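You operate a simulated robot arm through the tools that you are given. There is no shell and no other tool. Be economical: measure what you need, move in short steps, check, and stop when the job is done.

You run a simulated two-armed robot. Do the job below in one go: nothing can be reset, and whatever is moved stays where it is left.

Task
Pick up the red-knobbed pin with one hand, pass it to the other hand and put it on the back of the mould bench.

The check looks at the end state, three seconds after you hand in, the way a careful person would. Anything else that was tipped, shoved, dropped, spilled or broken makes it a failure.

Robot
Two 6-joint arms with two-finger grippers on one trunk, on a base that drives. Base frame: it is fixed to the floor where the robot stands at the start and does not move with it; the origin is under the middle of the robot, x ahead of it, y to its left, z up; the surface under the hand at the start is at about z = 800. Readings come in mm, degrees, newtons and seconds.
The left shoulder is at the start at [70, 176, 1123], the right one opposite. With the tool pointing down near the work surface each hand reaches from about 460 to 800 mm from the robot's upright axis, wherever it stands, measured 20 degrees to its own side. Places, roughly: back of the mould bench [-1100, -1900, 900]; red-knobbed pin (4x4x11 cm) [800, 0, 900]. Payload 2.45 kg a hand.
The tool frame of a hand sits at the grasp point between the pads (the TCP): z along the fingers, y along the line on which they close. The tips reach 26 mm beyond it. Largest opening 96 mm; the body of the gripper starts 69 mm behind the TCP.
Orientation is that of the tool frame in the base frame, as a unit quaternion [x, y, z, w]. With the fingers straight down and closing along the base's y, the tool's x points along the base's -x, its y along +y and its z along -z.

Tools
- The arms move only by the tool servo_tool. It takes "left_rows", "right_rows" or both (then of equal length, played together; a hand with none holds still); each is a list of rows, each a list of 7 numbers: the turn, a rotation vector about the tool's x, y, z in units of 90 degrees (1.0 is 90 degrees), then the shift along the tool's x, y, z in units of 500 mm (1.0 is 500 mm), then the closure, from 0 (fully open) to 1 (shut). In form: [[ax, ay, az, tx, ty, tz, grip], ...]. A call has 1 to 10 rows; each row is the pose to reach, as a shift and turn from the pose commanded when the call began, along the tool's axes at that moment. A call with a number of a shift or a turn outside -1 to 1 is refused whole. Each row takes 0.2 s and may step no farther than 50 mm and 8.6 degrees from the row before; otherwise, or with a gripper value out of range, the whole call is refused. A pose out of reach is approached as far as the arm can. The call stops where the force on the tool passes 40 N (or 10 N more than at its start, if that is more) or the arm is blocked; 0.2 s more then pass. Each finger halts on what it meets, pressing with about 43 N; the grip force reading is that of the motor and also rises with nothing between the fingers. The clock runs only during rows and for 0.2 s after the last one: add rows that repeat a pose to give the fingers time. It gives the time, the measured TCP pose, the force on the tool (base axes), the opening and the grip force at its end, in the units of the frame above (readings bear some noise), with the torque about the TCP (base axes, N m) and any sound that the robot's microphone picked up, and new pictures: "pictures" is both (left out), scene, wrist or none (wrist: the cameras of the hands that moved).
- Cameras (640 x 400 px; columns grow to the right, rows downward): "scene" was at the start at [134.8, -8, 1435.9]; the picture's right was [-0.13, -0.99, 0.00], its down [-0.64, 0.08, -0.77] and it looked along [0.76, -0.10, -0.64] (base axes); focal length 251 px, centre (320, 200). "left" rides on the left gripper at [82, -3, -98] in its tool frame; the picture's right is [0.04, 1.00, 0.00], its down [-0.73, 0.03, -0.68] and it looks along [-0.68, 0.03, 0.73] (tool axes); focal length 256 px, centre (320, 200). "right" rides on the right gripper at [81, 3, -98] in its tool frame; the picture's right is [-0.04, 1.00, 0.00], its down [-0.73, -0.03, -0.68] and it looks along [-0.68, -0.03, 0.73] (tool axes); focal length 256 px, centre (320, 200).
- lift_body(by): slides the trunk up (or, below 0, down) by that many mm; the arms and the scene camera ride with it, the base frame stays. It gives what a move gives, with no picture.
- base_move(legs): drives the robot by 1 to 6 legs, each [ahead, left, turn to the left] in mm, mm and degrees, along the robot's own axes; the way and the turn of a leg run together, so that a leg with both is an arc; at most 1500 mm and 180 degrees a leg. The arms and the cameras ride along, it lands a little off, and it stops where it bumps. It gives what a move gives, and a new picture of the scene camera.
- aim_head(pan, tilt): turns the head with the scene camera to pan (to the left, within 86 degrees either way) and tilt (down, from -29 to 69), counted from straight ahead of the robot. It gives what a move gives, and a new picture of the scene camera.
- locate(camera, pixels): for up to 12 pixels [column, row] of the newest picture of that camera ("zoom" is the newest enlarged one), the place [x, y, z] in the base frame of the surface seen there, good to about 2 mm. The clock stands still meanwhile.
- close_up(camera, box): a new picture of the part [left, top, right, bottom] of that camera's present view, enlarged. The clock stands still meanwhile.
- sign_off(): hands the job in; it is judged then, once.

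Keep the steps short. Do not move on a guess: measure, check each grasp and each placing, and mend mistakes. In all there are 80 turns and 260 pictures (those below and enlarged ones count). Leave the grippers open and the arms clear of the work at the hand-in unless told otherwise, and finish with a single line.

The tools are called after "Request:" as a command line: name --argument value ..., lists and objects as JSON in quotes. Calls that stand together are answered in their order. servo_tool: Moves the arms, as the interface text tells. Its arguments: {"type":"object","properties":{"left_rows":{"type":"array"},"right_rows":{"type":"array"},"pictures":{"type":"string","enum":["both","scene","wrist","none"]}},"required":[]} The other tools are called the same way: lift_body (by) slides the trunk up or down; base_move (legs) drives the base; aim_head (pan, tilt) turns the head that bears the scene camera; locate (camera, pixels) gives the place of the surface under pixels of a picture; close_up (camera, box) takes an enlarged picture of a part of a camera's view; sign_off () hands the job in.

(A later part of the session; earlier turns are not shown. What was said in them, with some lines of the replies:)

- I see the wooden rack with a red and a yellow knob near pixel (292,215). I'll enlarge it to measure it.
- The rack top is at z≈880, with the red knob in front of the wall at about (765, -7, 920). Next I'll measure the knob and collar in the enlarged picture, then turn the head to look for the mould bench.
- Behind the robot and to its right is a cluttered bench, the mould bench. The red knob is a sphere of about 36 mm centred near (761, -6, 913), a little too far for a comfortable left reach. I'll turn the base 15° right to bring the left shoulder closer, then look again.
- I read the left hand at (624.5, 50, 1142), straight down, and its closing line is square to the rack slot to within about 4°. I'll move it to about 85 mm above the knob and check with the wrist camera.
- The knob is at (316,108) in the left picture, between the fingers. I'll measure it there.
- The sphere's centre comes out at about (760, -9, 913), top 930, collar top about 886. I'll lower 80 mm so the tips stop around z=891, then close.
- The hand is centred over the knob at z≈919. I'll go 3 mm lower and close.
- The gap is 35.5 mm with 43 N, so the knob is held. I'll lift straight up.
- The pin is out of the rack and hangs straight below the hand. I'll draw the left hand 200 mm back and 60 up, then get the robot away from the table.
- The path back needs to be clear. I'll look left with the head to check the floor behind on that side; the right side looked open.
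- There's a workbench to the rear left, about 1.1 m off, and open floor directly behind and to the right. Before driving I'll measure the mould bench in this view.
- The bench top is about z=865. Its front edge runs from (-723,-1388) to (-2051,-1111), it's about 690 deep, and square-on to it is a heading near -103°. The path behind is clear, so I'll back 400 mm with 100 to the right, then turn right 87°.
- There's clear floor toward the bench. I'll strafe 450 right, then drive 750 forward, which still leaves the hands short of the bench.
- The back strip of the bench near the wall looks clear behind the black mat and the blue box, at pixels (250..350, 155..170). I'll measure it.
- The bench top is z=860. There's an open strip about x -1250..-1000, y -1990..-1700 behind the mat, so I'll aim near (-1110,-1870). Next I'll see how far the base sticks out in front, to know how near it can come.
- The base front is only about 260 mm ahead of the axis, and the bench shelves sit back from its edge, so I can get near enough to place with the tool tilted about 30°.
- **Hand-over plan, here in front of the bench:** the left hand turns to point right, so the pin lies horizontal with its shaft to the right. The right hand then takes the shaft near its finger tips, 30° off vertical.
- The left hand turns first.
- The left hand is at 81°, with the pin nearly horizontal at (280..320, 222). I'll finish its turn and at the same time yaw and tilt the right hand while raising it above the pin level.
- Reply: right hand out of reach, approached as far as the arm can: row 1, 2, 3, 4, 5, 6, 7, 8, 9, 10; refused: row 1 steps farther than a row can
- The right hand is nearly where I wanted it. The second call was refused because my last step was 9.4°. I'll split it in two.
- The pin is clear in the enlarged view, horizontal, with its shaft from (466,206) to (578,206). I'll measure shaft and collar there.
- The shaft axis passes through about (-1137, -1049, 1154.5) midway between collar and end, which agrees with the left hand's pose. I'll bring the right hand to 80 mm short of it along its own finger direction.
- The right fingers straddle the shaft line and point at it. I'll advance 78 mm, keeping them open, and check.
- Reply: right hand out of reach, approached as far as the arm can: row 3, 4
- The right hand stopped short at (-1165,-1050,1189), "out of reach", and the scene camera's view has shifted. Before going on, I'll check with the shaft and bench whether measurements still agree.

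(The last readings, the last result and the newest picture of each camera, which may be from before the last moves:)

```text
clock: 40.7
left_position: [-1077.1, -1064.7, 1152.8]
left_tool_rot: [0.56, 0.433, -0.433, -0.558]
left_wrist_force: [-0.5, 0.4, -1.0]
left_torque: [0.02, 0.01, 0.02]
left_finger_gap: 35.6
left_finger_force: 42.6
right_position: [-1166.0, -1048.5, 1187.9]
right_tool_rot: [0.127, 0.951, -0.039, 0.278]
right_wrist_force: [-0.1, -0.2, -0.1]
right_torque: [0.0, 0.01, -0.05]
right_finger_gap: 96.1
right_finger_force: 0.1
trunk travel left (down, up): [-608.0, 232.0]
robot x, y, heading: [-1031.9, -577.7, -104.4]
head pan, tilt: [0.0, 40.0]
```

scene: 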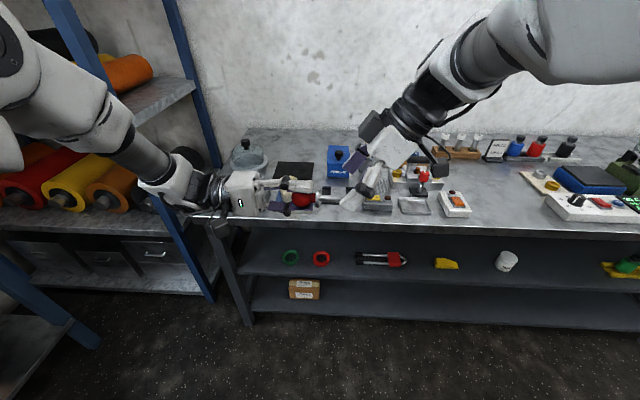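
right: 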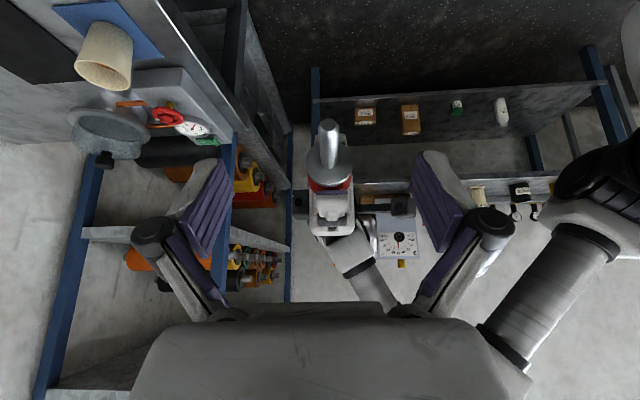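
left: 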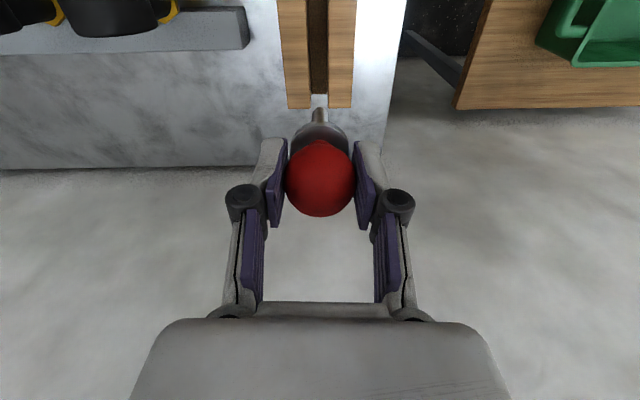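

Measurements still agree: the shaft line is unchanged, so the trunk itself swung a little. I'll leave the right hand still and bring the pin to it by moving the left hand 18.5 mm along the pin and 20 mm up.

Request:
servo_tool --left_rows '[[0, 0, 0, -0.007, -0.02, 0.018, 1], [0, 0, 0, -0.014, -0.039, 0.037, 1], [0, 0, 0, -0.014, -0.039, 0.037, 1]]' --pictures "both"

Request:
close_up --camera "scene" --box '[240, 110, 448, 240]'

Request:
close_up --camera "right" --box '[220, 60, 428, 240]'

```text
clock: 41.5
left_position: [-1095.5, -1067.3, 1172.4]
left_tool_rot: [-0.559, -0.433, 0.433, 0.56]
left_wrist_force: [0.6, -0.8, -0.8]
left_torque: [0.02, -0.01, 0.02]
left_finger_gap: 35.6
left_finger_force: 43.3
right_position: [-1163.9, -1049.4, 1185.2]
right_tool_rot: [0.127, 0.951, -0.038, 0.278]
right_wrist_force: [-0.8, 0.6, 0.5]
right_torque: [0.02, 0.04, -0.01]
right_finger_gap: 95.8
right_finger_force: 0.0
trunk travel left (down, up): [-608.0, 232.0]
robot x, y, heading: [-1034.3, -579.4, -104.9]
head pan, tilt: [0.0, 40.0]
```

scene: 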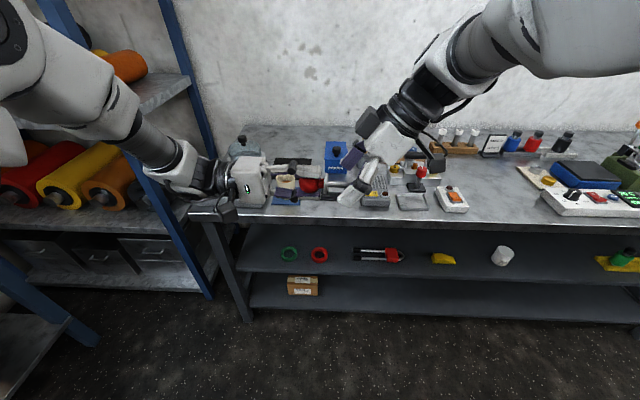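
left: 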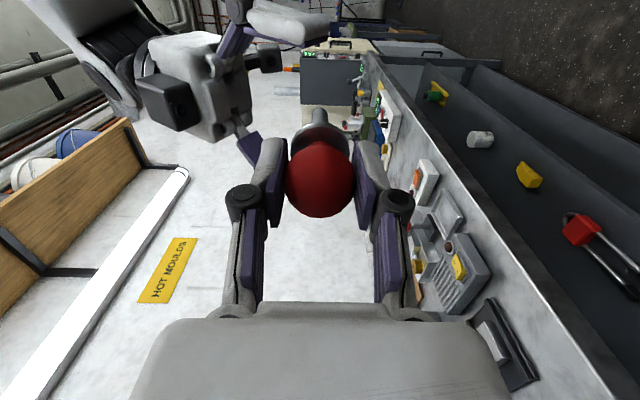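

```text
3.08 times, centred on (344, 175) of scene
```

zoom: 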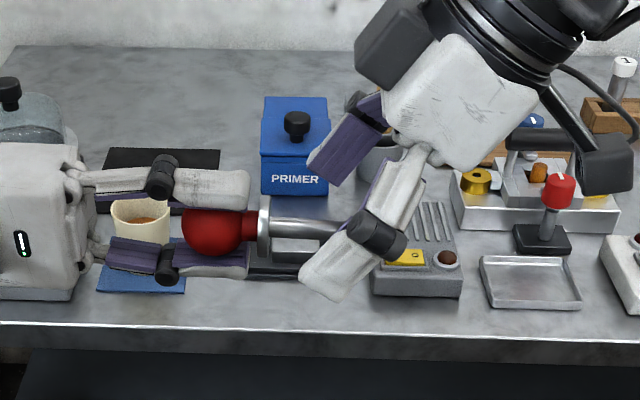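

```text
2.22 times, centred on (324, 150) of right
```

zoom: 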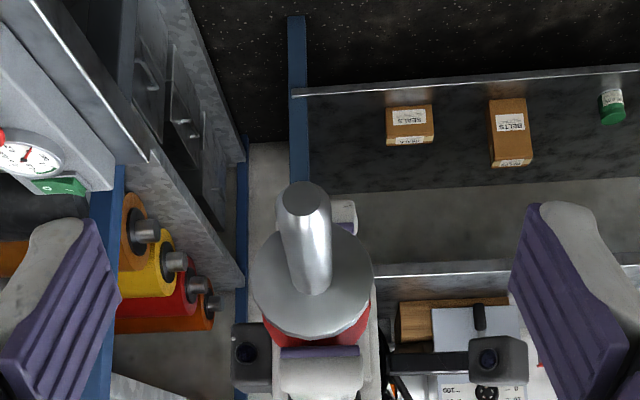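

The shaft is between the right fingers, mid-picture. I'll measure it with the right camera to check the depth.

Request:
locate --camera "zoom" --pixels '[[304, 195], [306, 215], [310, 240], [314, 265], [318, 288], [300, 250], [325, 245], [345, 270], [265, 290], [300, 320]]'

```text
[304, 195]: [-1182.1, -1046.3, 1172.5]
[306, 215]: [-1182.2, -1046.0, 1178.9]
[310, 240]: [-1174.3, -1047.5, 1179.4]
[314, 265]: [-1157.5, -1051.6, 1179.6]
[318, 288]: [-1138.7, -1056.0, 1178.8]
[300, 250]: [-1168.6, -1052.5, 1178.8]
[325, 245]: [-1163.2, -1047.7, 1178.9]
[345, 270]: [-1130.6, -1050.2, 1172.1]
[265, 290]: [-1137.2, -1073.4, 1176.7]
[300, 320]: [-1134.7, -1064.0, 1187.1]
```

The shaft axis lies 15.5 mm ahead of the right grasp point, centred between the pads and midway between collar and shaft end. I'll close the right hand on it.

Request:
servo_tool --right_rows '[[0, 0, 0, 0, 0, 0, 0.5], [0, 0, 0, 0, 0, 0, 1], [0, 0, 0, 0, 0, 0, 1], [0, 0, 0, 0, 0, 0, 1], [0, 0, 0, 0, 0, 0, 1]]' --pictures "wrist"

```text
clock: 42.7
left_position: [-1096.1, -1066.7, 1172.8]
left_tool_rot: [0.559, 0.433, -0.433, -0.559]
left_wrist_force: [10.0, 5.2, -8.4]
left_torque: [0.0, -0.1, -0.24]
left_finger_gap: 35.4
left_finger_force: 43.2
right_position: [-1166.2, -1050.8, 1186.4]
right_tool_rot: [0.128, 0.951, -0.037, 0.279]
right_wrist_force: [-10.5, -5.2, 6.9]
right_torque: [-0.2, -0.27, -0.24]
right_finger_gap: 10.8
right_finger_force: 38.0
trunk travel left (down, up): [-608.0, 232.0]
robot x, y, heading: [-1036.6, -581.6, -104.6]
head pan, tilt: [0.0, 40.0]
```

right: 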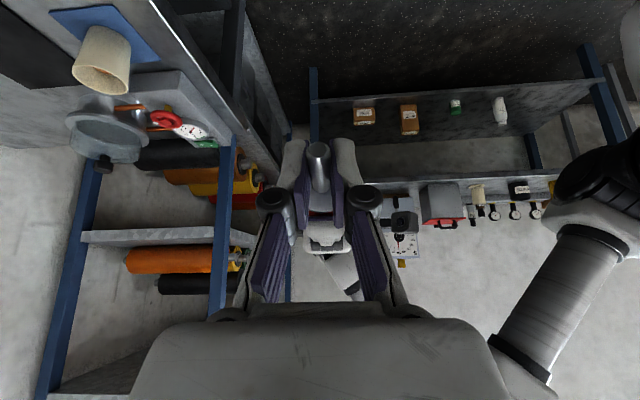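

The right hand holds the shaft with a 10.8 mm gap. Now I'll open the left hand, and only then draw it back.

Request:
servo_tool --left_rows '[[0, 0, 0, 0, 0, 0, 0.6], [0, 0, 0, 0, 0, 0, 0.2], [0, 0, 0, 0, 0, 0, 0], [0, 0, 0, 0, 0, 0, 0]]' --pictures "both"

Request:
close_up --camera "scene" --box '[240, 110, 448, 240]'

```text
clock: 43.7
left_position: [-1096.8, -1067.6, 1172.8]
left_tool_rot: [0.559, 0.433, -0.433, -0.559]
left_wrist_force: [0.4, -0.2, -0.1]
left_torque: [-0.03, 0.0, 0.0]
left_finger_gap: 95.9
left_finger_force: 0.0
right_position: [-1166.3, -1050.3, 1184.2]
right_tool_rot: [0.128, 0.951, -0.037, 0.279]
right_wrist_force: [-0.5, -0.8, -1.0]
right_torque: [0.0, 0.04, 0.01]
right_finger_gap: 10.4
right_finger_force: 38.0
trunk travel left (down, up): [-608.0, 232.0]
robot x, y, heading: [-1031.9, -578.1, -104.4]
head pan, tilt: [0.0, 40.0]
```

scene: 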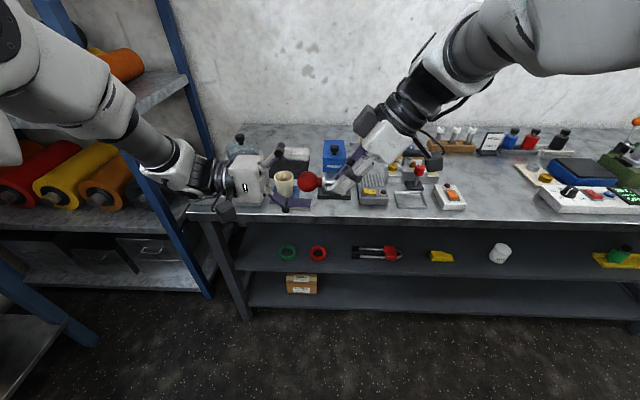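
left: 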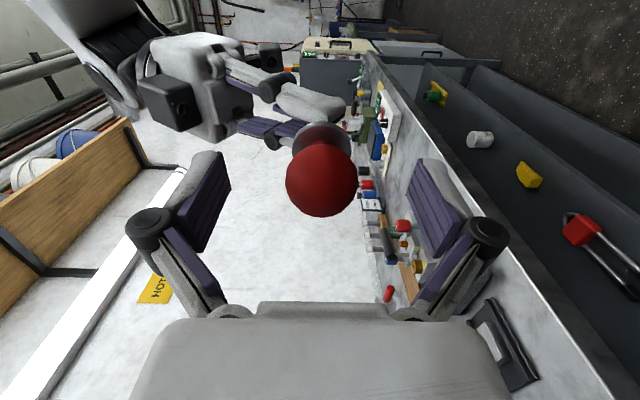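

```text
3.08 times, centred on (344, 175) of scene
```

zoom: 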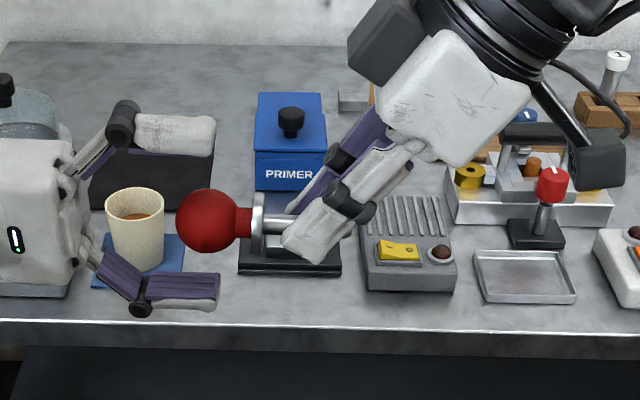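

The pin stays put in the right hand with the knob toward the left and nothing touching it. I'll draw the left hand straight back 150 mm.

Request:
servo_tool --left_rows '[[0, 0, 0, 0, 0, -0.06, 0], [0, 0, 0, 0, 0, -0.14, 0], [0, 0, 0, 0, 0, -0.22, 0], [0, 0, 0, 0, 0, -0.3, 0], [0, 0, 0, 0, 0, -0.3, 0]]' --pictures "scene"

```text
clock: 44.9
left_position: [-951.4, -1104.9, 1174.1]
left_tool_rot: [0.559, 0.433, -0.433, -0.558]
left_wrist_force: [-0.1, -1.0, -0.7]
left_torque: [0.02, -0.01, -0.01]
left_finger_gap: 96.1
left_finger_force: 0.1
right_position: [-1167.0, -1051.0, 1183.9]
right_tool_rot: [0.128, 0.951, -0.036, 0.279]
right_wrist_force: [0.1, -0.3, 0.9]
right_torque: [0.01, 0.02, 0.0]
right_finger_gap: 10.6
right_finger_force: 37.7
trunk travel left (down, up): [-608.0, 232.0]
robot x, y, heading: [-1030.8, -578.3, -104.5]
head pan, tilt: [0.0, 40.0]
```

scene: 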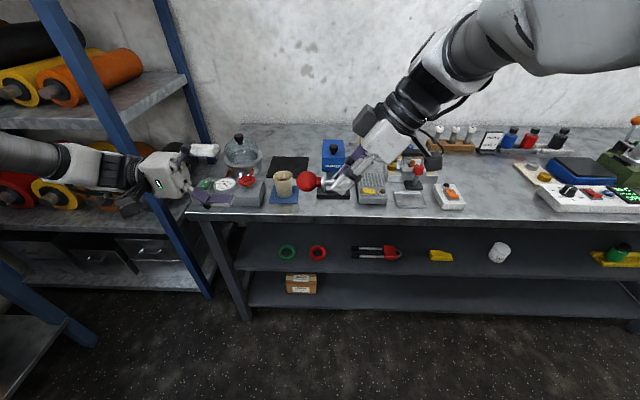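

The left hand is clear. Next, both hands move together: the left turns back to pointing down, drawn in and up, and the right yaws so the pin points ahead of the robot.

Request:
servo_tool --left_rows '[[-0.094, 0, 0, 0.012, -0.015, 0, 0], [-0.188, 0, 0, 0.024, -0.03, 0, 0], [-0.282, 0, 0, 0.036, -0.045, 0, 0], [-0.376, 0, 0, 0.048, -0.06, 0, 0], [-0.47, 0, 0, 0.06, -0.075, 0, 0], [-0.564, 0, 0, 0.072, -0.09, 0, 0], [-0.658, 0, 0, 0.084, -0.105, 0, 0], [-0.752, 0, 0, 0.096, -0.12, 0, 0], [-0.846, 0, 0, 0.108, -0.135, 0, 0], [-0.94, 0, 0, 0.12, -0.15, 0, 0]]' --right_rows '[[0.05, 0.0005, 0.0785, 0.029, 0.0074, -0.0185, 1], [0.1, 0.001, 0.157, 0.058, 0.0148, -0.037, 1], [0.15, 0.0015, 0.2355, 0.087, 0.0222, -0.0555, 1], [0.2, 0.002, 0.314, 0.115, 0.0296, -0.074, 1], [0.25, 0.0025, 0.3925, 0.144, 0.037, -0.0925, 1], [0.3, 0.003, 0.471, 0.173, 0.0444, -0.111, 1], [0.35, 0.0035, 0.5495, 0.202, 0.0518, -0.1295, 1], [0.4, 0.004, 0.628, 0.23, 0.0592, -0.148, 1], [0.45, 0.0045, 0.7065, 0.259, 0.0666, -0.1665, 1], [0.5, 0.005, 0.785, 0.288, 0.074, -0.185, 1]]' --pictures "both"

```text
clock: 47.1
left_position: [-947.5, -1094.3, 1244.8]
left_tool_rot: [0.79, 0.612, -0.027, -0.037]
left_wrist_force: [0.1, -0.2, -0.1]
left_torque: [-0.03, -0.02, 0.0]
left_finger_gap: 95.9
left_finger_force: 0.0
left hand out of reach, approached as far as the arm can: row 6, 7, 8, 9, 10
right_position: [-1344.9, -1054.9, 1133.9]
right_tool_rot: [0.723, 0.634, -0.221, 0.162]
right_wrist_force: [0.0, -0.5, -0.2]
right_torque: [0.06, -0.03, 0.02]
right_finger_gap: 10.7
right_finger_force: 38.7
right hand out of reach, approached as far as the arm can: row 2, 3, 4, 5, 6, 7, 8, 9, 10
trunk travel left (down, up): [-608.0, 232.0]
robot x, y, heading: [-1032.0, -578.6, -104.5]
head pan, tilt: [0.0, 40.0]
```

scene: 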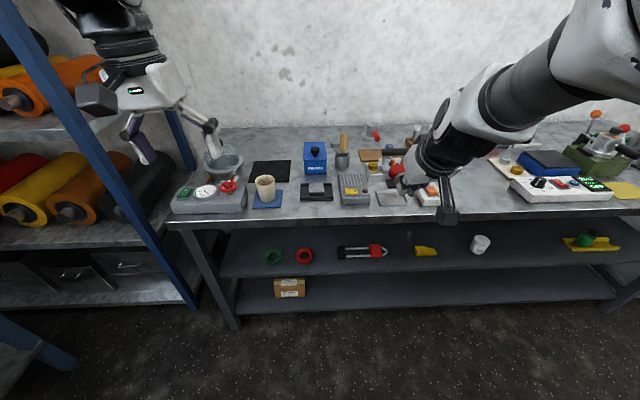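
right: 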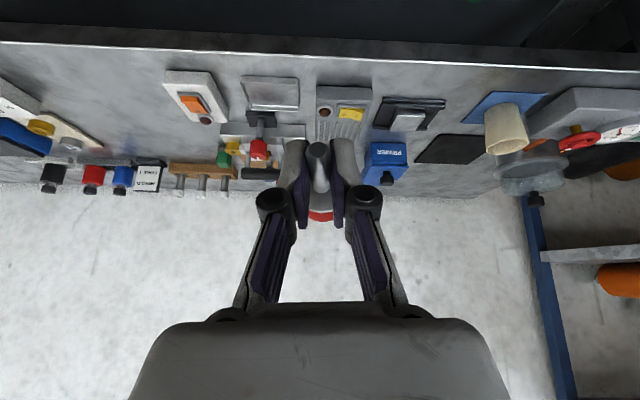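
left: 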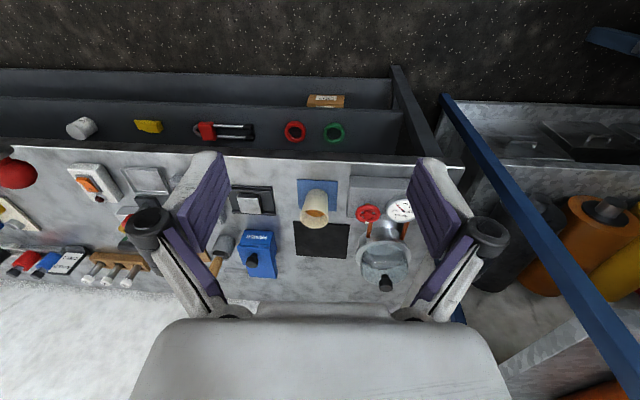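

The right hand holds the pin pointing ahead, tool tilted about 32° forward and y level. Before driving in, I'll measure the left-hand obstacles (rack post, blue rail), the bench objects near the goal, and the pin's attitude.

Request:
locate --camera "scene" --pixels '[[75, 372], [40, 345], [195, 300], [100, 180], [150, 130], [225, 160], [290, 162], [303, 146], [237, 325], [343, 138], [372, 132], [250, 162]]'

Request:
locate --camera "right" --pixels '[[318, 150], [318, 165], [318, 180], [320, 214]]'

Request:
close_up --camera "scene" --box '[360, 120, 488, 220]'

```text
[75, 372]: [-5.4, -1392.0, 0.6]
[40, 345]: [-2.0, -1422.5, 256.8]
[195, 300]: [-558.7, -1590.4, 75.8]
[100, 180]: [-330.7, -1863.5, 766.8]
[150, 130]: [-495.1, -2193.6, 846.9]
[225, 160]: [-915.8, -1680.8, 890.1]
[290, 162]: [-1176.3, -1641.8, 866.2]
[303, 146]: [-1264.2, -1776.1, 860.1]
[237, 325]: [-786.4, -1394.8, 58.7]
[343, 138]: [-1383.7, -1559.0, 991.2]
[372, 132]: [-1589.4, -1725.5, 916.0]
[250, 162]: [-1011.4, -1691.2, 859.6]
```

```text
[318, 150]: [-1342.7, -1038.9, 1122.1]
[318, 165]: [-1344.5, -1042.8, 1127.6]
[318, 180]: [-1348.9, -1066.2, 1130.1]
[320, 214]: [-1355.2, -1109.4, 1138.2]
```

```text
4.00 times, centred on (424, 170) of scene
```

zoom: 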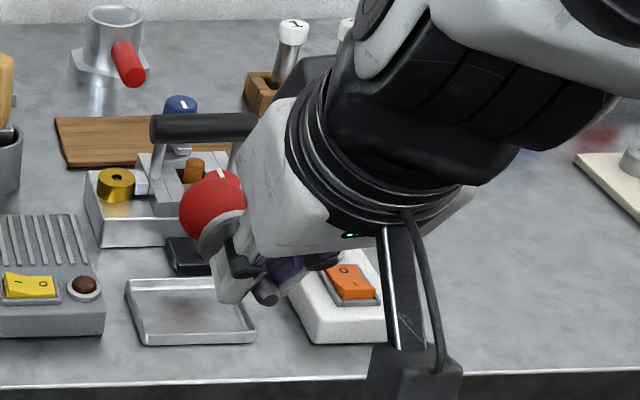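

Obstacles are well clear: rack post at (-559,-1590), bench leg at (-786,-1395). I'll strafe 250 left, then go 300 forward, and check.

Request:
base_move --legs '[[0, 250, 0], [300, 0, 0]]'

```text
clock: 50.6
left_position: [-772.7, -1443.1, 1244.1]
left_tool_rot: [0.79, 0.611, -0.028, -0.038]
left_wrist_force: [0.6, 1.1, -0.2]
left_torque: [0.03, 0.03, -0.01]
left_finger_gap: 95.9
left_finger_force: 0.1
right_position: [-1169.3, -1402.0, 1135.1]
right_tool_rot: [0.723, 0.634, -0.222, 0.161]
right_wrist_force: [0.3, 0.0, 0.4]
right_torque: [0.06, -0.01, 0.02]
right_finger_gap: 10.6
right_finger_force: 37.8
trunk travel left (down, up): [-608.0, 232.0]
robot x, y, heading: [-857.2, -929.7, -104.6]
head pan, tilt: [0.0, 40.0]
```

scene: 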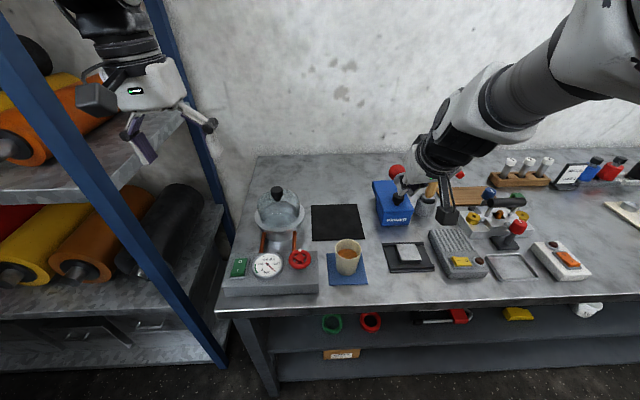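

No bump, and everything is clear. I'll drive the last 105 forward.

Request:
base_move --legs '[[105, 0, 0]]'

Request:
aim_head --pan -5 --tilt 35

```text
clock: 51.7
left_position: [-797.7, -1542.3, 1244.4]
left_tool_rot: [0.791, 0.611, -0.028, -0.038]
left_wrist_force: [-0.8, 0.0, -0.6]
left_torque: [0.02, 0.02, 0.01]
left_finger_gap: 95.8
left_finger_force: 0.1
right_position: [-1194.4, -1501.7, 1134.4]
right_tool_rot: [0.724, 0.633, -0.223, 0.16]
right_wrist_force: [-0.1, 0.0, -0.5]
right_torque: [0.06, -0.02, 0.02]
right_finger_gap: 10.6
right_finger_force: 37.4
trunk travel left (down, up): [-608.0, 232.0]
robot x, y, heading: [-883.5, -1025.3, -104.6]
head pan, tilt: [0.0, 40.0]
```

scene: 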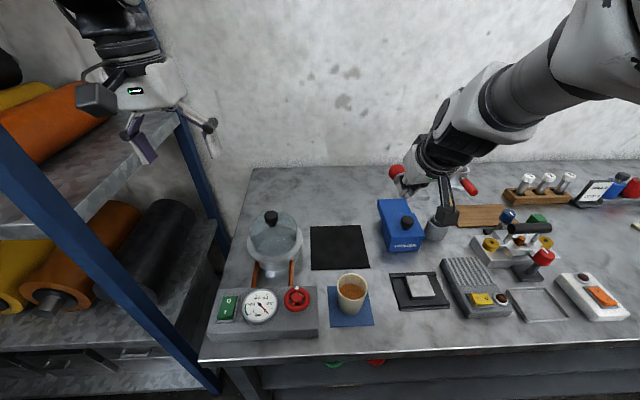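

```text
clock: 52.4
left_position: [-799.0, -1544.7, 1243.2]
left_tool_rot: [0.791, 0.61, -0.028, -0.038]
left_wrist_force: [-0.3, -0.5, 0.1]
left_torque: [0.0, 0.0, 0.03]
left_finger_gap: 95.5
left_finger_force: 0.0
right_position: [-1194.6, -1502.8, 1134.9]
right_tool_rot: [0.724, 0.633, -0.222, 0.16]
right_wrist_force: [-0.2, -0.1, -0.1]
right_torque: [0.1, 0.02, -0.04]
right_finger_gap: 10.7
right_finger_force: 37.7
trunk travel left (down, up): [-608.0, 232.0]
robot x, y, heading: [-882.8, -1028.4, -104.3]
head pan, tilt: [-5.0, 35.0]
```

scene: 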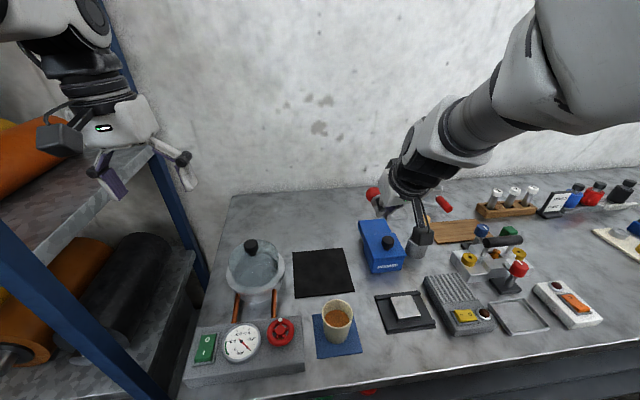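

The right hand is at (-1194,-1502,1135), and the pin is level to about 1° by calculation. I'll move it to (-1130,-1832,960) above the clear back strip, along a path left of and above the blue box.

Request:
servo_tool --right_rows '[[0, 0, 0, -0.0402, 0.0268, 0.0689, 1], [0, 0, 0, -0.0804, 0.0537, 0.1379, 1], [0, 0, 0, -0.1205, 0.0805, 0.2068, 1], [0, 0, 0, -0.1607, 0.1074, 0.2757, 1], [0, 0, 0, -0.2009, 0.1342, 0.3447, 1], [0, 0, 0, -0.2411, 0.1611, 0.4136, 1], [0, 0, 0, -0.2812, 0.1879, 0.4825, 1], [0, 0, 0, -0.3214, 0.2148, 0.5515, 1], [0, 0, 0, -0.3616, 0.2416, 0.6204, 1], [0, 0, 0, -0.3616, 0.2416, 0.6204, 1]]' --pictures "both"

```text
clock: 54.6
left_position: [-799.6, -1541.3, 1243.9]
left_tool_rot: [0.791, 0.61, -0.029, -0.038]
left_wrist_force: [0.1, 0.3, -0.5]
left_torque: [-0.02, 0.01, -0.02]
left_finger_gap: 95.7
left_finger_force: 0.0
right_position: [-1132.4, -1823.5, 961.7]
right_tool_rot: [0.724, 0.633, -0.223, 0.16]
right_wrist_force: [0.1, 0.5, 0.4]
right_torque: [0.1, 0.02, 0.03]
right_finger_gap: 10.3
right_finger_force: 38.3
right hand out of reach, approached as far as the arm can: row 9, 10
trunk travel left (down, up): [-608.0, 232.0]
robot x, y, heading: [-888.8, -1023.3, -104.8]
head pan, tilt: [-5.0, 35.0]
```

scene: 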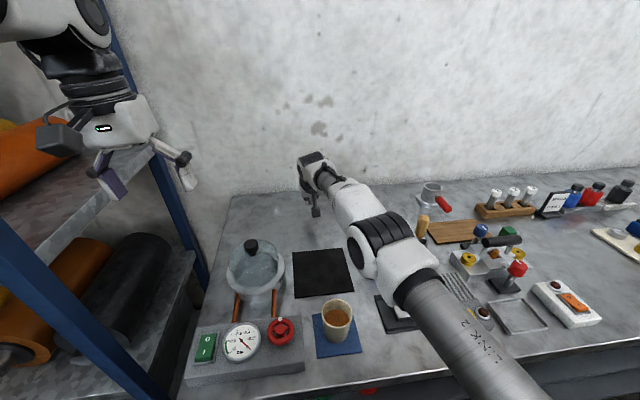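
right: 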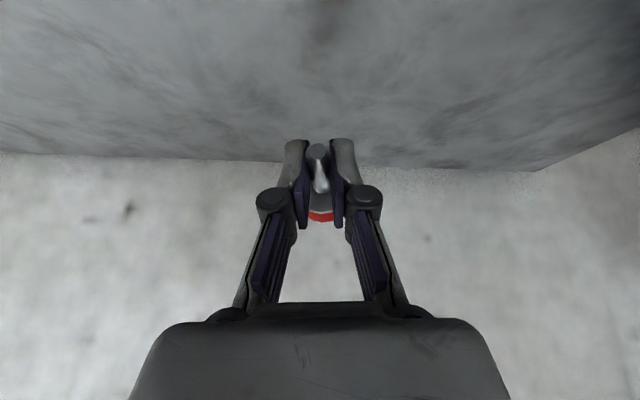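

The hand is at (-1132,-1823,962), at the limit of its reach, so I'd rather descend with the trunk than stretch the arm. First I'll check the arm's height over the bench objects and where the pin is.

Request:
locate --camera "scene" --pixels '[[400, 262], [365, 265], [350, 215], [325, 185], [310, 165], [425, 310], [450, 340], [315, 208], [480, 380], [398, 310]]'

Request:
locate --camera "right" --pixels '[[318, 152], [318, 165], [320, 182], [320, 214], [320, 100], [300, 145], [338, 145], [420, 160]]'

Request:
close_up --camera "scene" --box '[260, 130, 500, 340]'

```text
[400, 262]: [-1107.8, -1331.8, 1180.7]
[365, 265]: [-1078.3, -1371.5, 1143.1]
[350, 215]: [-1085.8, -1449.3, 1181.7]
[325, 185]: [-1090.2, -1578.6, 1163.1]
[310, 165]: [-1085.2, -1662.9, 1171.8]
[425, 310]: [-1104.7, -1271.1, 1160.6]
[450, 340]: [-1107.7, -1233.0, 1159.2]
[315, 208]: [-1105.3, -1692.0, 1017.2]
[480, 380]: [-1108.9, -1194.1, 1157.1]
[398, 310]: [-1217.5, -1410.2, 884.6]
```

```text
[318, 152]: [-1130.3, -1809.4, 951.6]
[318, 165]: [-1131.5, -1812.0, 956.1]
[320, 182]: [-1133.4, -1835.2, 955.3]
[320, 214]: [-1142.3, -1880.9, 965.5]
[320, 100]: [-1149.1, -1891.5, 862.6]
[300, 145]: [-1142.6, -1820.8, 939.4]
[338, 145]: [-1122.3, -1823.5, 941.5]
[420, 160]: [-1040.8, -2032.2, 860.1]
```

```text
1.90 times, centred on (380, 235) of scene
```

zoom: 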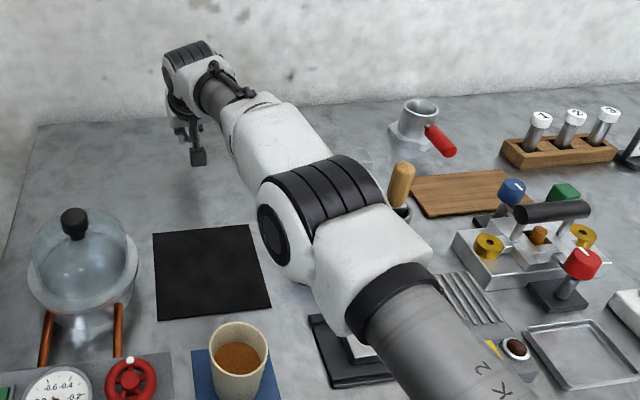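

The pin is level, with shaft axis z≈950 and knob around (-1142,-1890), and it needs to come down about 72 mm. The arm is near x=-1090. I'll check the mug and plate heights below it.

Request:
locate --camera "scene" --pixels '[[337, 303], [350, 312], [326, 318], [385, 300], [372, 238], [251, 246], [423, 218], [338, 330], [424, 240]]'

```text
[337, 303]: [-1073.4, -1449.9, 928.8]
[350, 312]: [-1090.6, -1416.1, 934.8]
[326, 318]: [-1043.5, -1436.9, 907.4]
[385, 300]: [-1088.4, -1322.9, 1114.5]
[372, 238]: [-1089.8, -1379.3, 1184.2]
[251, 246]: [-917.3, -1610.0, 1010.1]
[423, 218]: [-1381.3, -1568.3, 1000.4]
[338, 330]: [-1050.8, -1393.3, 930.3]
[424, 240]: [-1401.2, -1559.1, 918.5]
```

The mug's top, z≈940 at (-1070,-1420), sits under the elbow, whose underside I estimate at about 1050, so 72 mm down leaves some 40 mm. I'll lower the trunk in steps, 40 first.

Request:
lift_body --by -40

Request:
close_up --camera "scene" --box '[220, 130, 500, 380]'

Request:
close_up --camera "left" --box '[0, 0, 640, 400]'

```text
clock: 55.4
left_position: [-799.1, -1542.7, 1203.8]
left_tool_rot: [0.791, 0.61, -0.027, -0.038]
left_wrist_force: [-0.2, -0.3, -0.1]
left_torque: [-0.01, -0.01, -0.05]
left_finger_gap: 96.0
left_finger_force: 0.0
right_position: [-1132.8, -1826.4, 920.1]
right_tool_rot: [0.723, 0.634, -0.223, 0.161]
right_wrist_force: [-0.4, 0.4, -0.2]
right_torque: [0.06, -0.03, 0.01]
right_finger_gap: 10.6
right_finger_force: 37.5
trunk travel left (down, up): [-568.0, 272.0]
robot x, y, heading: [-884.3, -1029.2, -104.9]
head pan, tilt: [-5.0, 35.0]
```

```text
1.60 times, centred on (360, 255) of scene
```

zoom: 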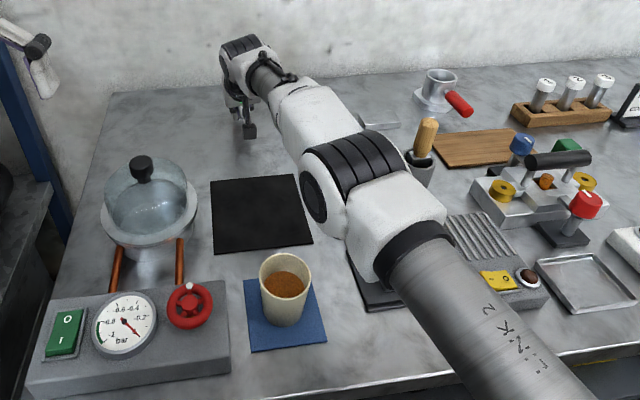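

```text
1.00 times, centred on (320, 200) of left (not enlarged: the box is as wide or as high as the picture)
```

zoom: 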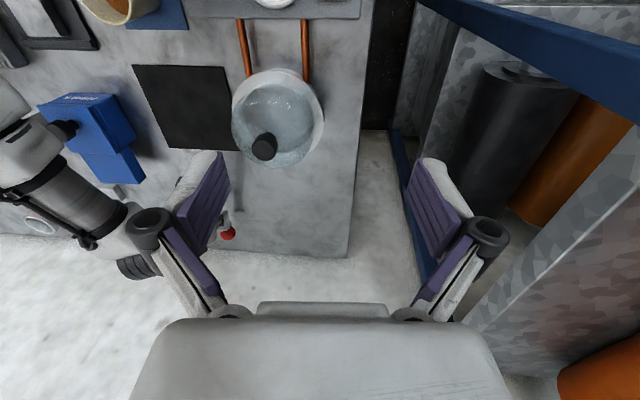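

All clear. The hand is at z≈920, leaving about 31 mm. I'll lower 24 more and then measure the pin height.

Request:
lift_body --by -24

Request:
close_up --camera "right" --box '[240, 110, 400, 240]'

Request:
close_up --camera "left" --box '[170, 180, 290, 280]'

```text
clock: 56.1
left_position: [-798.8, -1542.9, 1179.9]
left_tool_rot: [0.791, 0.611, -0.028, -0.038]
left_wrist_force: [-0.2, -0.7, 0.7]
left_torque: [-0.02, 0.0, 0.02]
left_finger_gap: 96.3
left_finger_force: 0.1
right_position: [-1131.5, -1825.8, 897.7]
right_tool_rot: [0.724, 0.633, -0.223, 0.16]
right_wrist_force: [-0.3, 0.8, 0.4]
right_torque: [0.08, -0.03, -0.03]
right_finger_gap: 10.7
right_finger_force: 38.2
trunk travel left (down, up): [-544.0, 296.0]
robot x, y, heading: [-881.6, -1026.3, -104.6]
head pan, tilt: [-5.0, 35.0]
```

```text
3.08 times, centred on (320, 175) of right
```

zoom: 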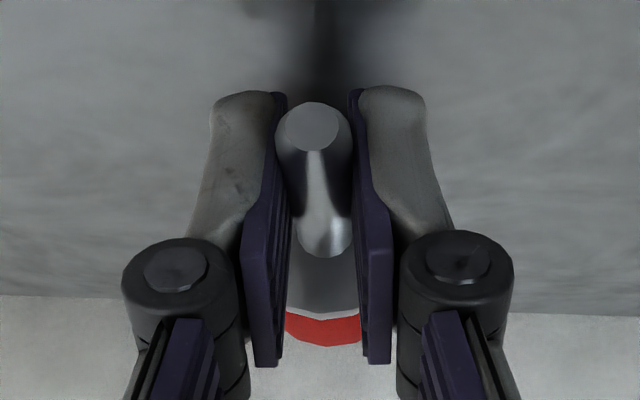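

```text
4.00 times, centred on (230, 230) of left
```

zoom: 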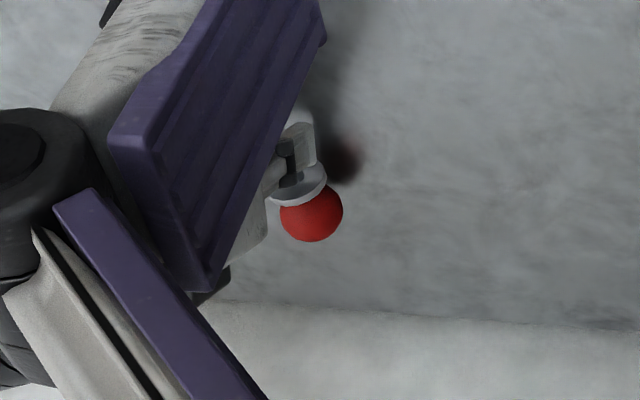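

The knob's shadow is close beside it. I'll measure the knob top here, and the shaft with the right camera.

Request:
locate --camera "zoom" --pixels '[[312, 208], [300, 200], [330, 230], [320, 182], [400, 200], [312, 238], [290, 215]]'

Request:
locate --camera "right" --pixels '[[320, 165], [321, 182], [300, 145], [338, 145], [320, 100], [320, 152]]'

```text
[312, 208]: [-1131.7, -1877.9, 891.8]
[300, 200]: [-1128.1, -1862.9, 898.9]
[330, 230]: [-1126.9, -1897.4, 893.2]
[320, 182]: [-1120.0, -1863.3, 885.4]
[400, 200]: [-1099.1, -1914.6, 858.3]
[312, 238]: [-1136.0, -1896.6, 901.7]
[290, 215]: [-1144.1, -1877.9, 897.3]
```

```text
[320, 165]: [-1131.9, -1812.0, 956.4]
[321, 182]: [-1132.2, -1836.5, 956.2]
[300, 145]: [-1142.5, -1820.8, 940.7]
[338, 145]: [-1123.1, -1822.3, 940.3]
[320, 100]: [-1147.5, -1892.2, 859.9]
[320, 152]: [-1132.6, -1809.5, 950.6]
```

The knob's bottom is about 6 mm above the bench. I'll lower 5 and watch the wrist force.

Request:
lift_body --by -5

Request:
lift_body --by -2

Request:
close_up --camera "left" --box '[170, 180, 290, 280]'

```text
clock: 56.7
left_position: [-798.4, -1543.6, 1175.6]
left_tool_rot: [0.791, 0.611, -0.027, -0.038]
left_wrist_force: [-0.1, -0.1, 1.1]
left_torque: [0.0, 0.0, 0.02]
left_finger_gap: 96.1
left_finger_force: 0.0
right_position: [-1130.2, -1825.7, 892.4]
right_tool_rot: [0.724, 0.633, -0.223, 0.161]
right_wrist_force: [0.8, 0.6, 1.4]
right_torque: [-0.13, 0.01, -0.01]
right_finger_gap: 10.3
right_finger_force: 37.7
trunk travel left (down, up): [-539.0, 301.0]
robot x, y, heading: [-883.0, -1022.2, -104.8]
head pan, tilt: [-5.0, 35.0]
```

```text
clock: 57.2
left_position: [-798.7, -1541.9, 1173.2]
left_tool_rot: [0.791, 0.61, -0.029, -0.037]
left_wrist_force: [-0.1, -1.2, 0.3]
left_torque: [0.02, 0.03, 0.0]
left_finger_gap: 96.1
left_finger_force: 0.1
right_position: [-1131.8, -1825.2, 890.0]
right_tool_rot: [0.724, 0.633, -0.223, 0.161]
right_wrist_force: [-1.1, -2.3, 7.2]
right_torque: [-0.61, 0.1, -0.05]
right_finger_gap: 10.5
right_finger_force: 36.9
trunk travel left (down, up): [-537.0, 303.0]
robot x, y, heading: [-883.9, -1027.7, -104.8]
head pan, tilt: [-5.0, 35.0]
```

```text
4.00 times, centred on (230, 230) of left
```

zoom: 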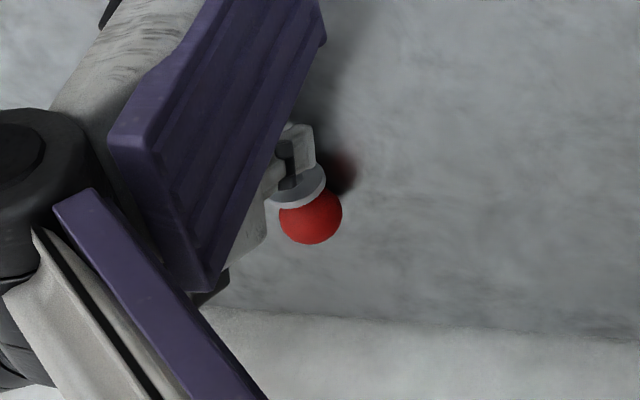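

The wrist reads 7 N upward with the torque of a contact out at the knob, so the pin has touched down. I'll relieve 1 mm and open slowly to about 20 mm so the pads still guard the pin.

Request:
lift_body --by 1

Request:
servo_tool --right_rows '[[0, 0, 0, 0, 0, 0, 0.88], [0, 0, 0, 0, 0, 0, 0.85], [0, 0, 0, 0, 0, 0, 0.82], [0, 0, 0, 0, 0, 0, 0.79], [0, 0, 0, 0, 0, 0, 0.79]]' --pictures "both"

Request:
close_up --camera "right" --box '[240, 110, 400, 240]'

Request:
close_up --camera "left" --box '[170, 180, 290, 280]'

```text
clock: 57.7
left_position: [-799.2, -1542.9, 1173.8]
left_tool_rot: [0.791, 0.611, -0.029, -0.037]
left_wrist_force: [-0.3, 1.1, 0.6]
left_torque: [0.0, 0.0, -0.03]
left_finger_gap: 95.9
left_finger_force: 0.0
right_position: [-1130.5, -1825.3, 891.3]
right_tool_rot: [0.724, 0.633, -0.223, 0.161]
right_wrist_force: [-2.2, -5.3, 8.4]
right_torque: [-0.71, 0.11, -0.05]
right_finger_gap: 10.7
right_finger_force: 37.8
trunk travel left (down, up): [-538.0, 302.0]
robot x, y, heading: [-887.2, -1025.3, -104.8]
head pan, tilt: [-5.0, 35.0]
```

```text
clock: 58.9
left_position: [-799.1, -1542.6, 1172.8]
left_tool_rot: [0.791, 0.61, -0.028, -0.039]
left_wrist_force: [0.6, -0.2, 1.0]
left_torque: [0.0, -0.05, 0.01]
left_finger_gap: 95.9
left_finger_force: 0.1
right_position: [-1131.3, -1826.1, 890.8]
right_tool_rot: [0.723, 0.633, -0.222, 0.161]
right_wrist_force: [-0.9, -0.6, 0.6]
right_torque: [0.02, -0.01, -0.01]
right_finger_gap: 20.0
right_finger_force: 0.0
trunk travel left (down, up): [-538.0, 302.0]
robot x, y, heading: [-883.7, -1032.2, -104.6]
head pan, tilt: [-5.0, 35.0]
```

scene: 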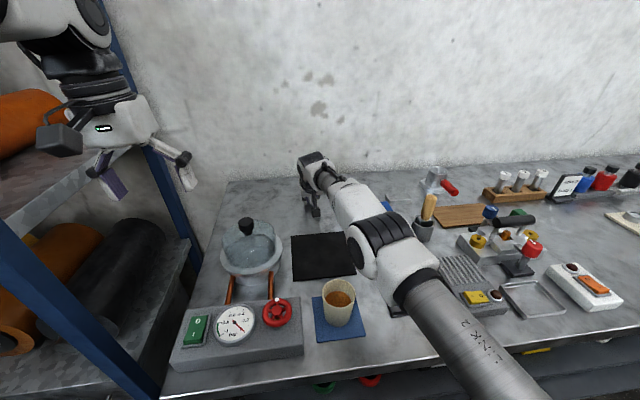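
right: 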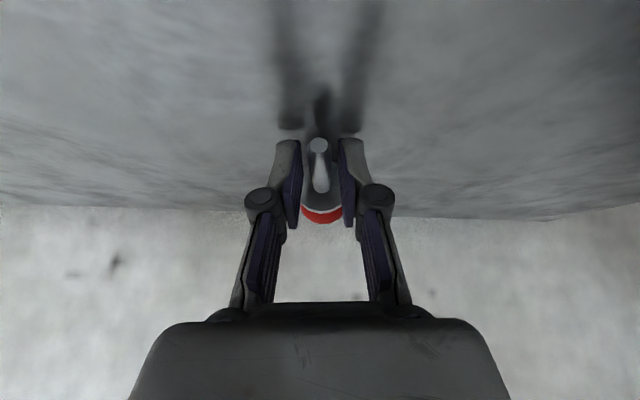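

```text
3.08 times, centred on (320, 175) of right
```

zoom: 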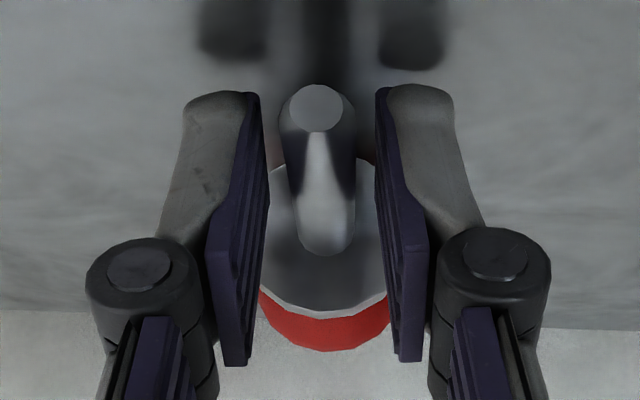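

```text
4.00 times, centred on (230, 230) of left
```

zoom: 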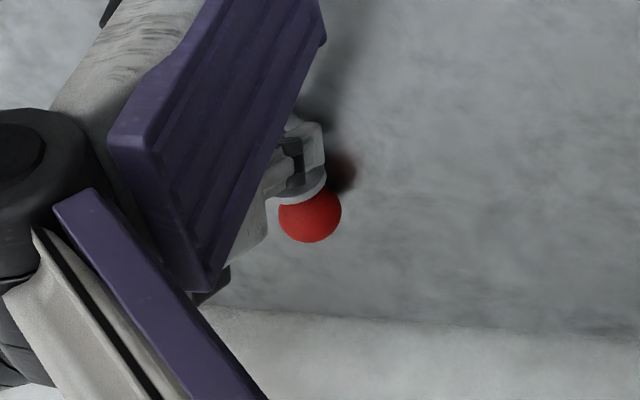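

The pin lies free, its shaft between the pads without touching, and wrist force is about zero. I'll open further and back straight out along the fingers.

Request:
servo_tool --right_rows '[[0, 0, 0, 0, 0, 0, 0.65], [0, 0, 0, 0, 0, 0, 0.5], [0, 0, 0, 0, 0, -0.03, 0.4], [0, 0, 0, 0, 0, -0.08, 0.4], [0, 0, 0, 0, 0, -0.15, 0.4], [0, 0, 0, 0, 0, -0.22, 0.4], [0, 0, 0, 0, 0, -0.29, 0], [0, 0, 0, 0, 0, -0.29, 0]]' --pictures "both"

Request:
close_up --camera "right" --box '[240, 40, 400, 240]'

```text
clock: 60.7
left_position: [-799.8, -1542.6, 1173.3]
left_tool_rot: [0.791, 0.61, -0.028, -0.039]
left_wrist_force: [1.0, 0.0, 0.0]
left_torque: [-0.03, -0.03, 0.03]
left_finger_gap: 95.8
left_finger_force: 0.0
right_position: [-1119.6, -1751.6, 1010.9]
right_tool_rot: [0.727, 0.63, -0.219, 0.161]
right_wrist_force: [0.6, 0.1, -0.7]
right_torque: [0.03, 0.01, -0.02]
right_finger_gap: 96.0
right_finger_force: 0.0
trunk travel left (down, up): [-538.0, 302.0]
robot x, y, heading: [-883.0, -1027.2, -104.3]
head pan, tilt: [-5.0, 35.0]
```

scene: 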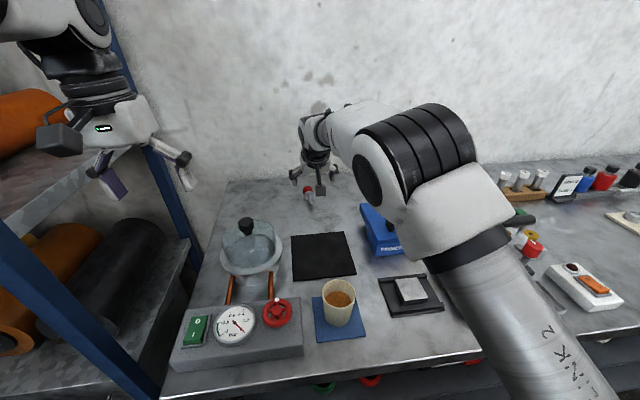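
right: 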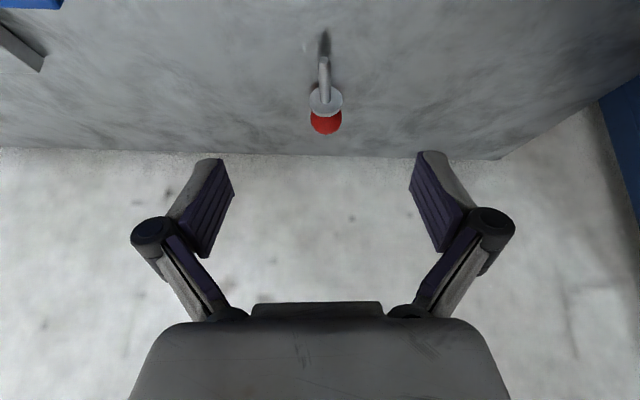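

```text
2.00 times, centred on (320, 140) of right
```

zoom: 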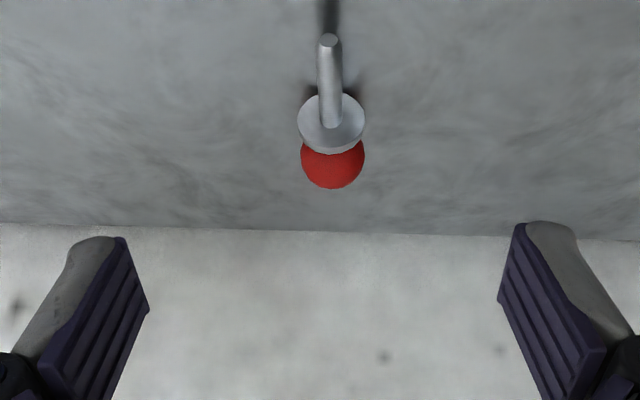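

The pin lies on the back of the bench, in the clear. I'll raise the trunk to clear everything and back the robot off.

Request:
lift_body --by 130

Request:
base_move --legs '[[-350, 0, 0]]'

Request:
close_up --camera "scene" --box '[180, 120, 500, 320]'

```text
clock: 62.3
left_position: [-798.4, -1543.2, 1303.6]
left_tool_rot: [0.791, 0.61, -0.028, -0.038]
left_wrist_force: [-0.2, 0.3, -0.3]
left_torque: [-0.03, 0.01, -0.01]
left_finger_gap: 96.2
left_finger_force: 0.0
right_position: [-1119.7, -1752.4, 1144.4]
right_tool_rot: [0.727, 0.629, -0.221, 0.163]
right_wrist_force: [-0.5, -0.3, 0.6]
right_torque: [-0.04, 0.0, 0.01]
right_finger_gap: 96.0
right_finger_force: 0.0
trunk travel left (down, up): [-668.0, 172.0]
robot x, y, heading: [-883.1, -1026.7, -104.5]
head pan, tilt: [-5.0, 35.0]
```

```text
clock: 64.6
left_position: [-703.1, -1196.5, 1303.2]
left_tool_rot: [0.787, 0.616, -0.028, -0.037]
left_wrist_force: [0.1, 1.0, 0.0]
left_torque: [-0.03, 0.01, 0.03]
left_finger_gap: 95.9
left_finger_force: 0.0
right_position: [-1023.2, -1409.6, 1144.3]
right_tool_rot: [0.723, 0.634, -0.22, 0.164]
right_wrist_force: [0.2, -0.4, -0.3]
right_torque: [-0.04, -0.03, 0.01]
right_finger_gap: 96.0
right_finger_force: 0.1
trunk travel left (down, up): [-668.0, 172.0]
robot x, y, heading: [-796.4, -682.0, -104.1]
head pan, tilt: [-5.0, 35.0]
```

scene: 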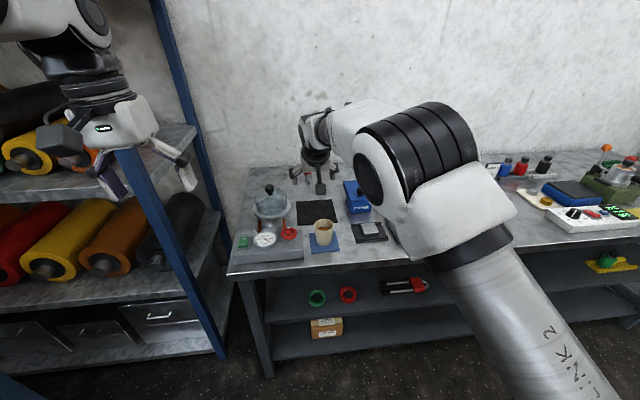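

```text
2.00 times, centred on (340, 220) of scene
```

zoom: 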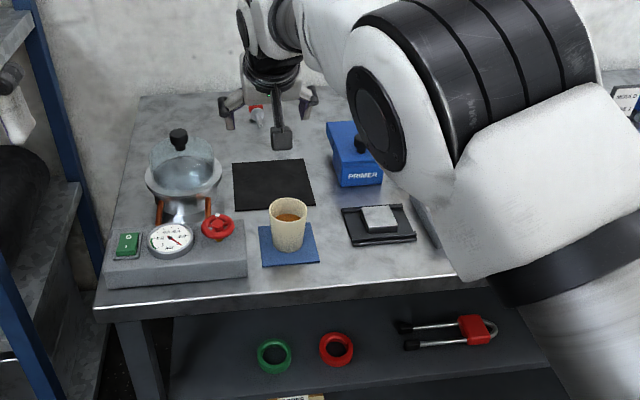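

The pin is still in place near (256,118) and nothing else has shifted. I'll back off 200 more so no hand is over the bench, and check the pin's position once more.

Request:
base_move --legs '[[-200, 0, 0]]'

Request:
close_up --camera "right" --box '[200, 20, 440, 220]'

Request:
close_up --camera "scene" --box '[220, 120, 380, 240]'

```text
clock: 66.2
left_position: [-655.7, -1005.4, 1303.3]
left_tool_rot: [0.787, 0.615, -0.028, -0.038]
left_wrist_force: [-0.4, -0.5, -0.7]
left_torque: [0.03, -0.04, 0.01]
left_finger_gap: 96.0
left_finger_force: 0.0
right_position: [-976.3, -1219.9, 1145.1]
right_tool_rot: [0.723, 0.635, -0.218, 0.164]
right_wrist_force: [0.2, -0.9, 0.3]
right_torque: [-0.03, 0.01, 0.0]
right_finger_gap: 95.8
right_finger_force: 0.0
trunk travel left (down, up): [-668.0, 172.0]
robot x, y, heading: [-747.9, -491.5, -104.0]
head pan, tilt: [-5.0, 35.0]
```

scene: 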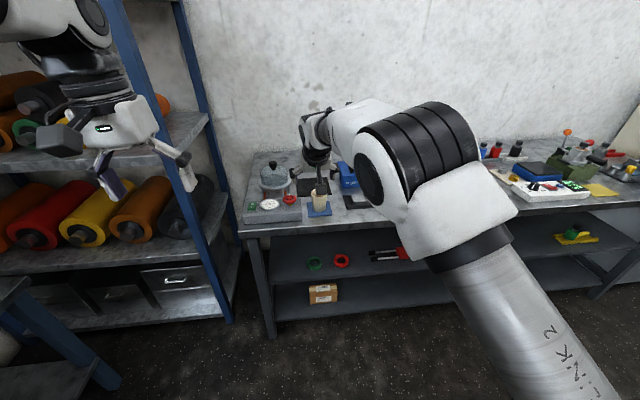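

```text
2.00 times, centred on (320, 120) of right
```

zoom: 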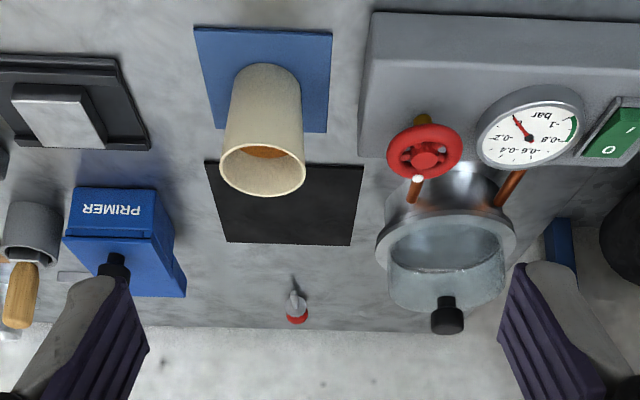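

```text
3.33 times, centred on (300, 180) of scene
```

zoom: 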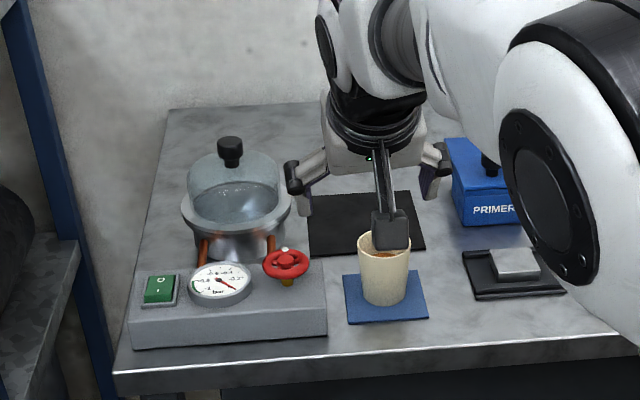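

The pin lies still at the back of the bench behind the mat, everything else stands as before, and both hands are open and clear. I'm handing in.

Request:
sign_off

```text
The job is handed in.
```

The red-knobbed pin was picked up with the left hand, passed to the right, and now lies on its side on the clear strip at the back of the mould bench; nothing else was seen to move, and I handed in with both grippers open and clear.
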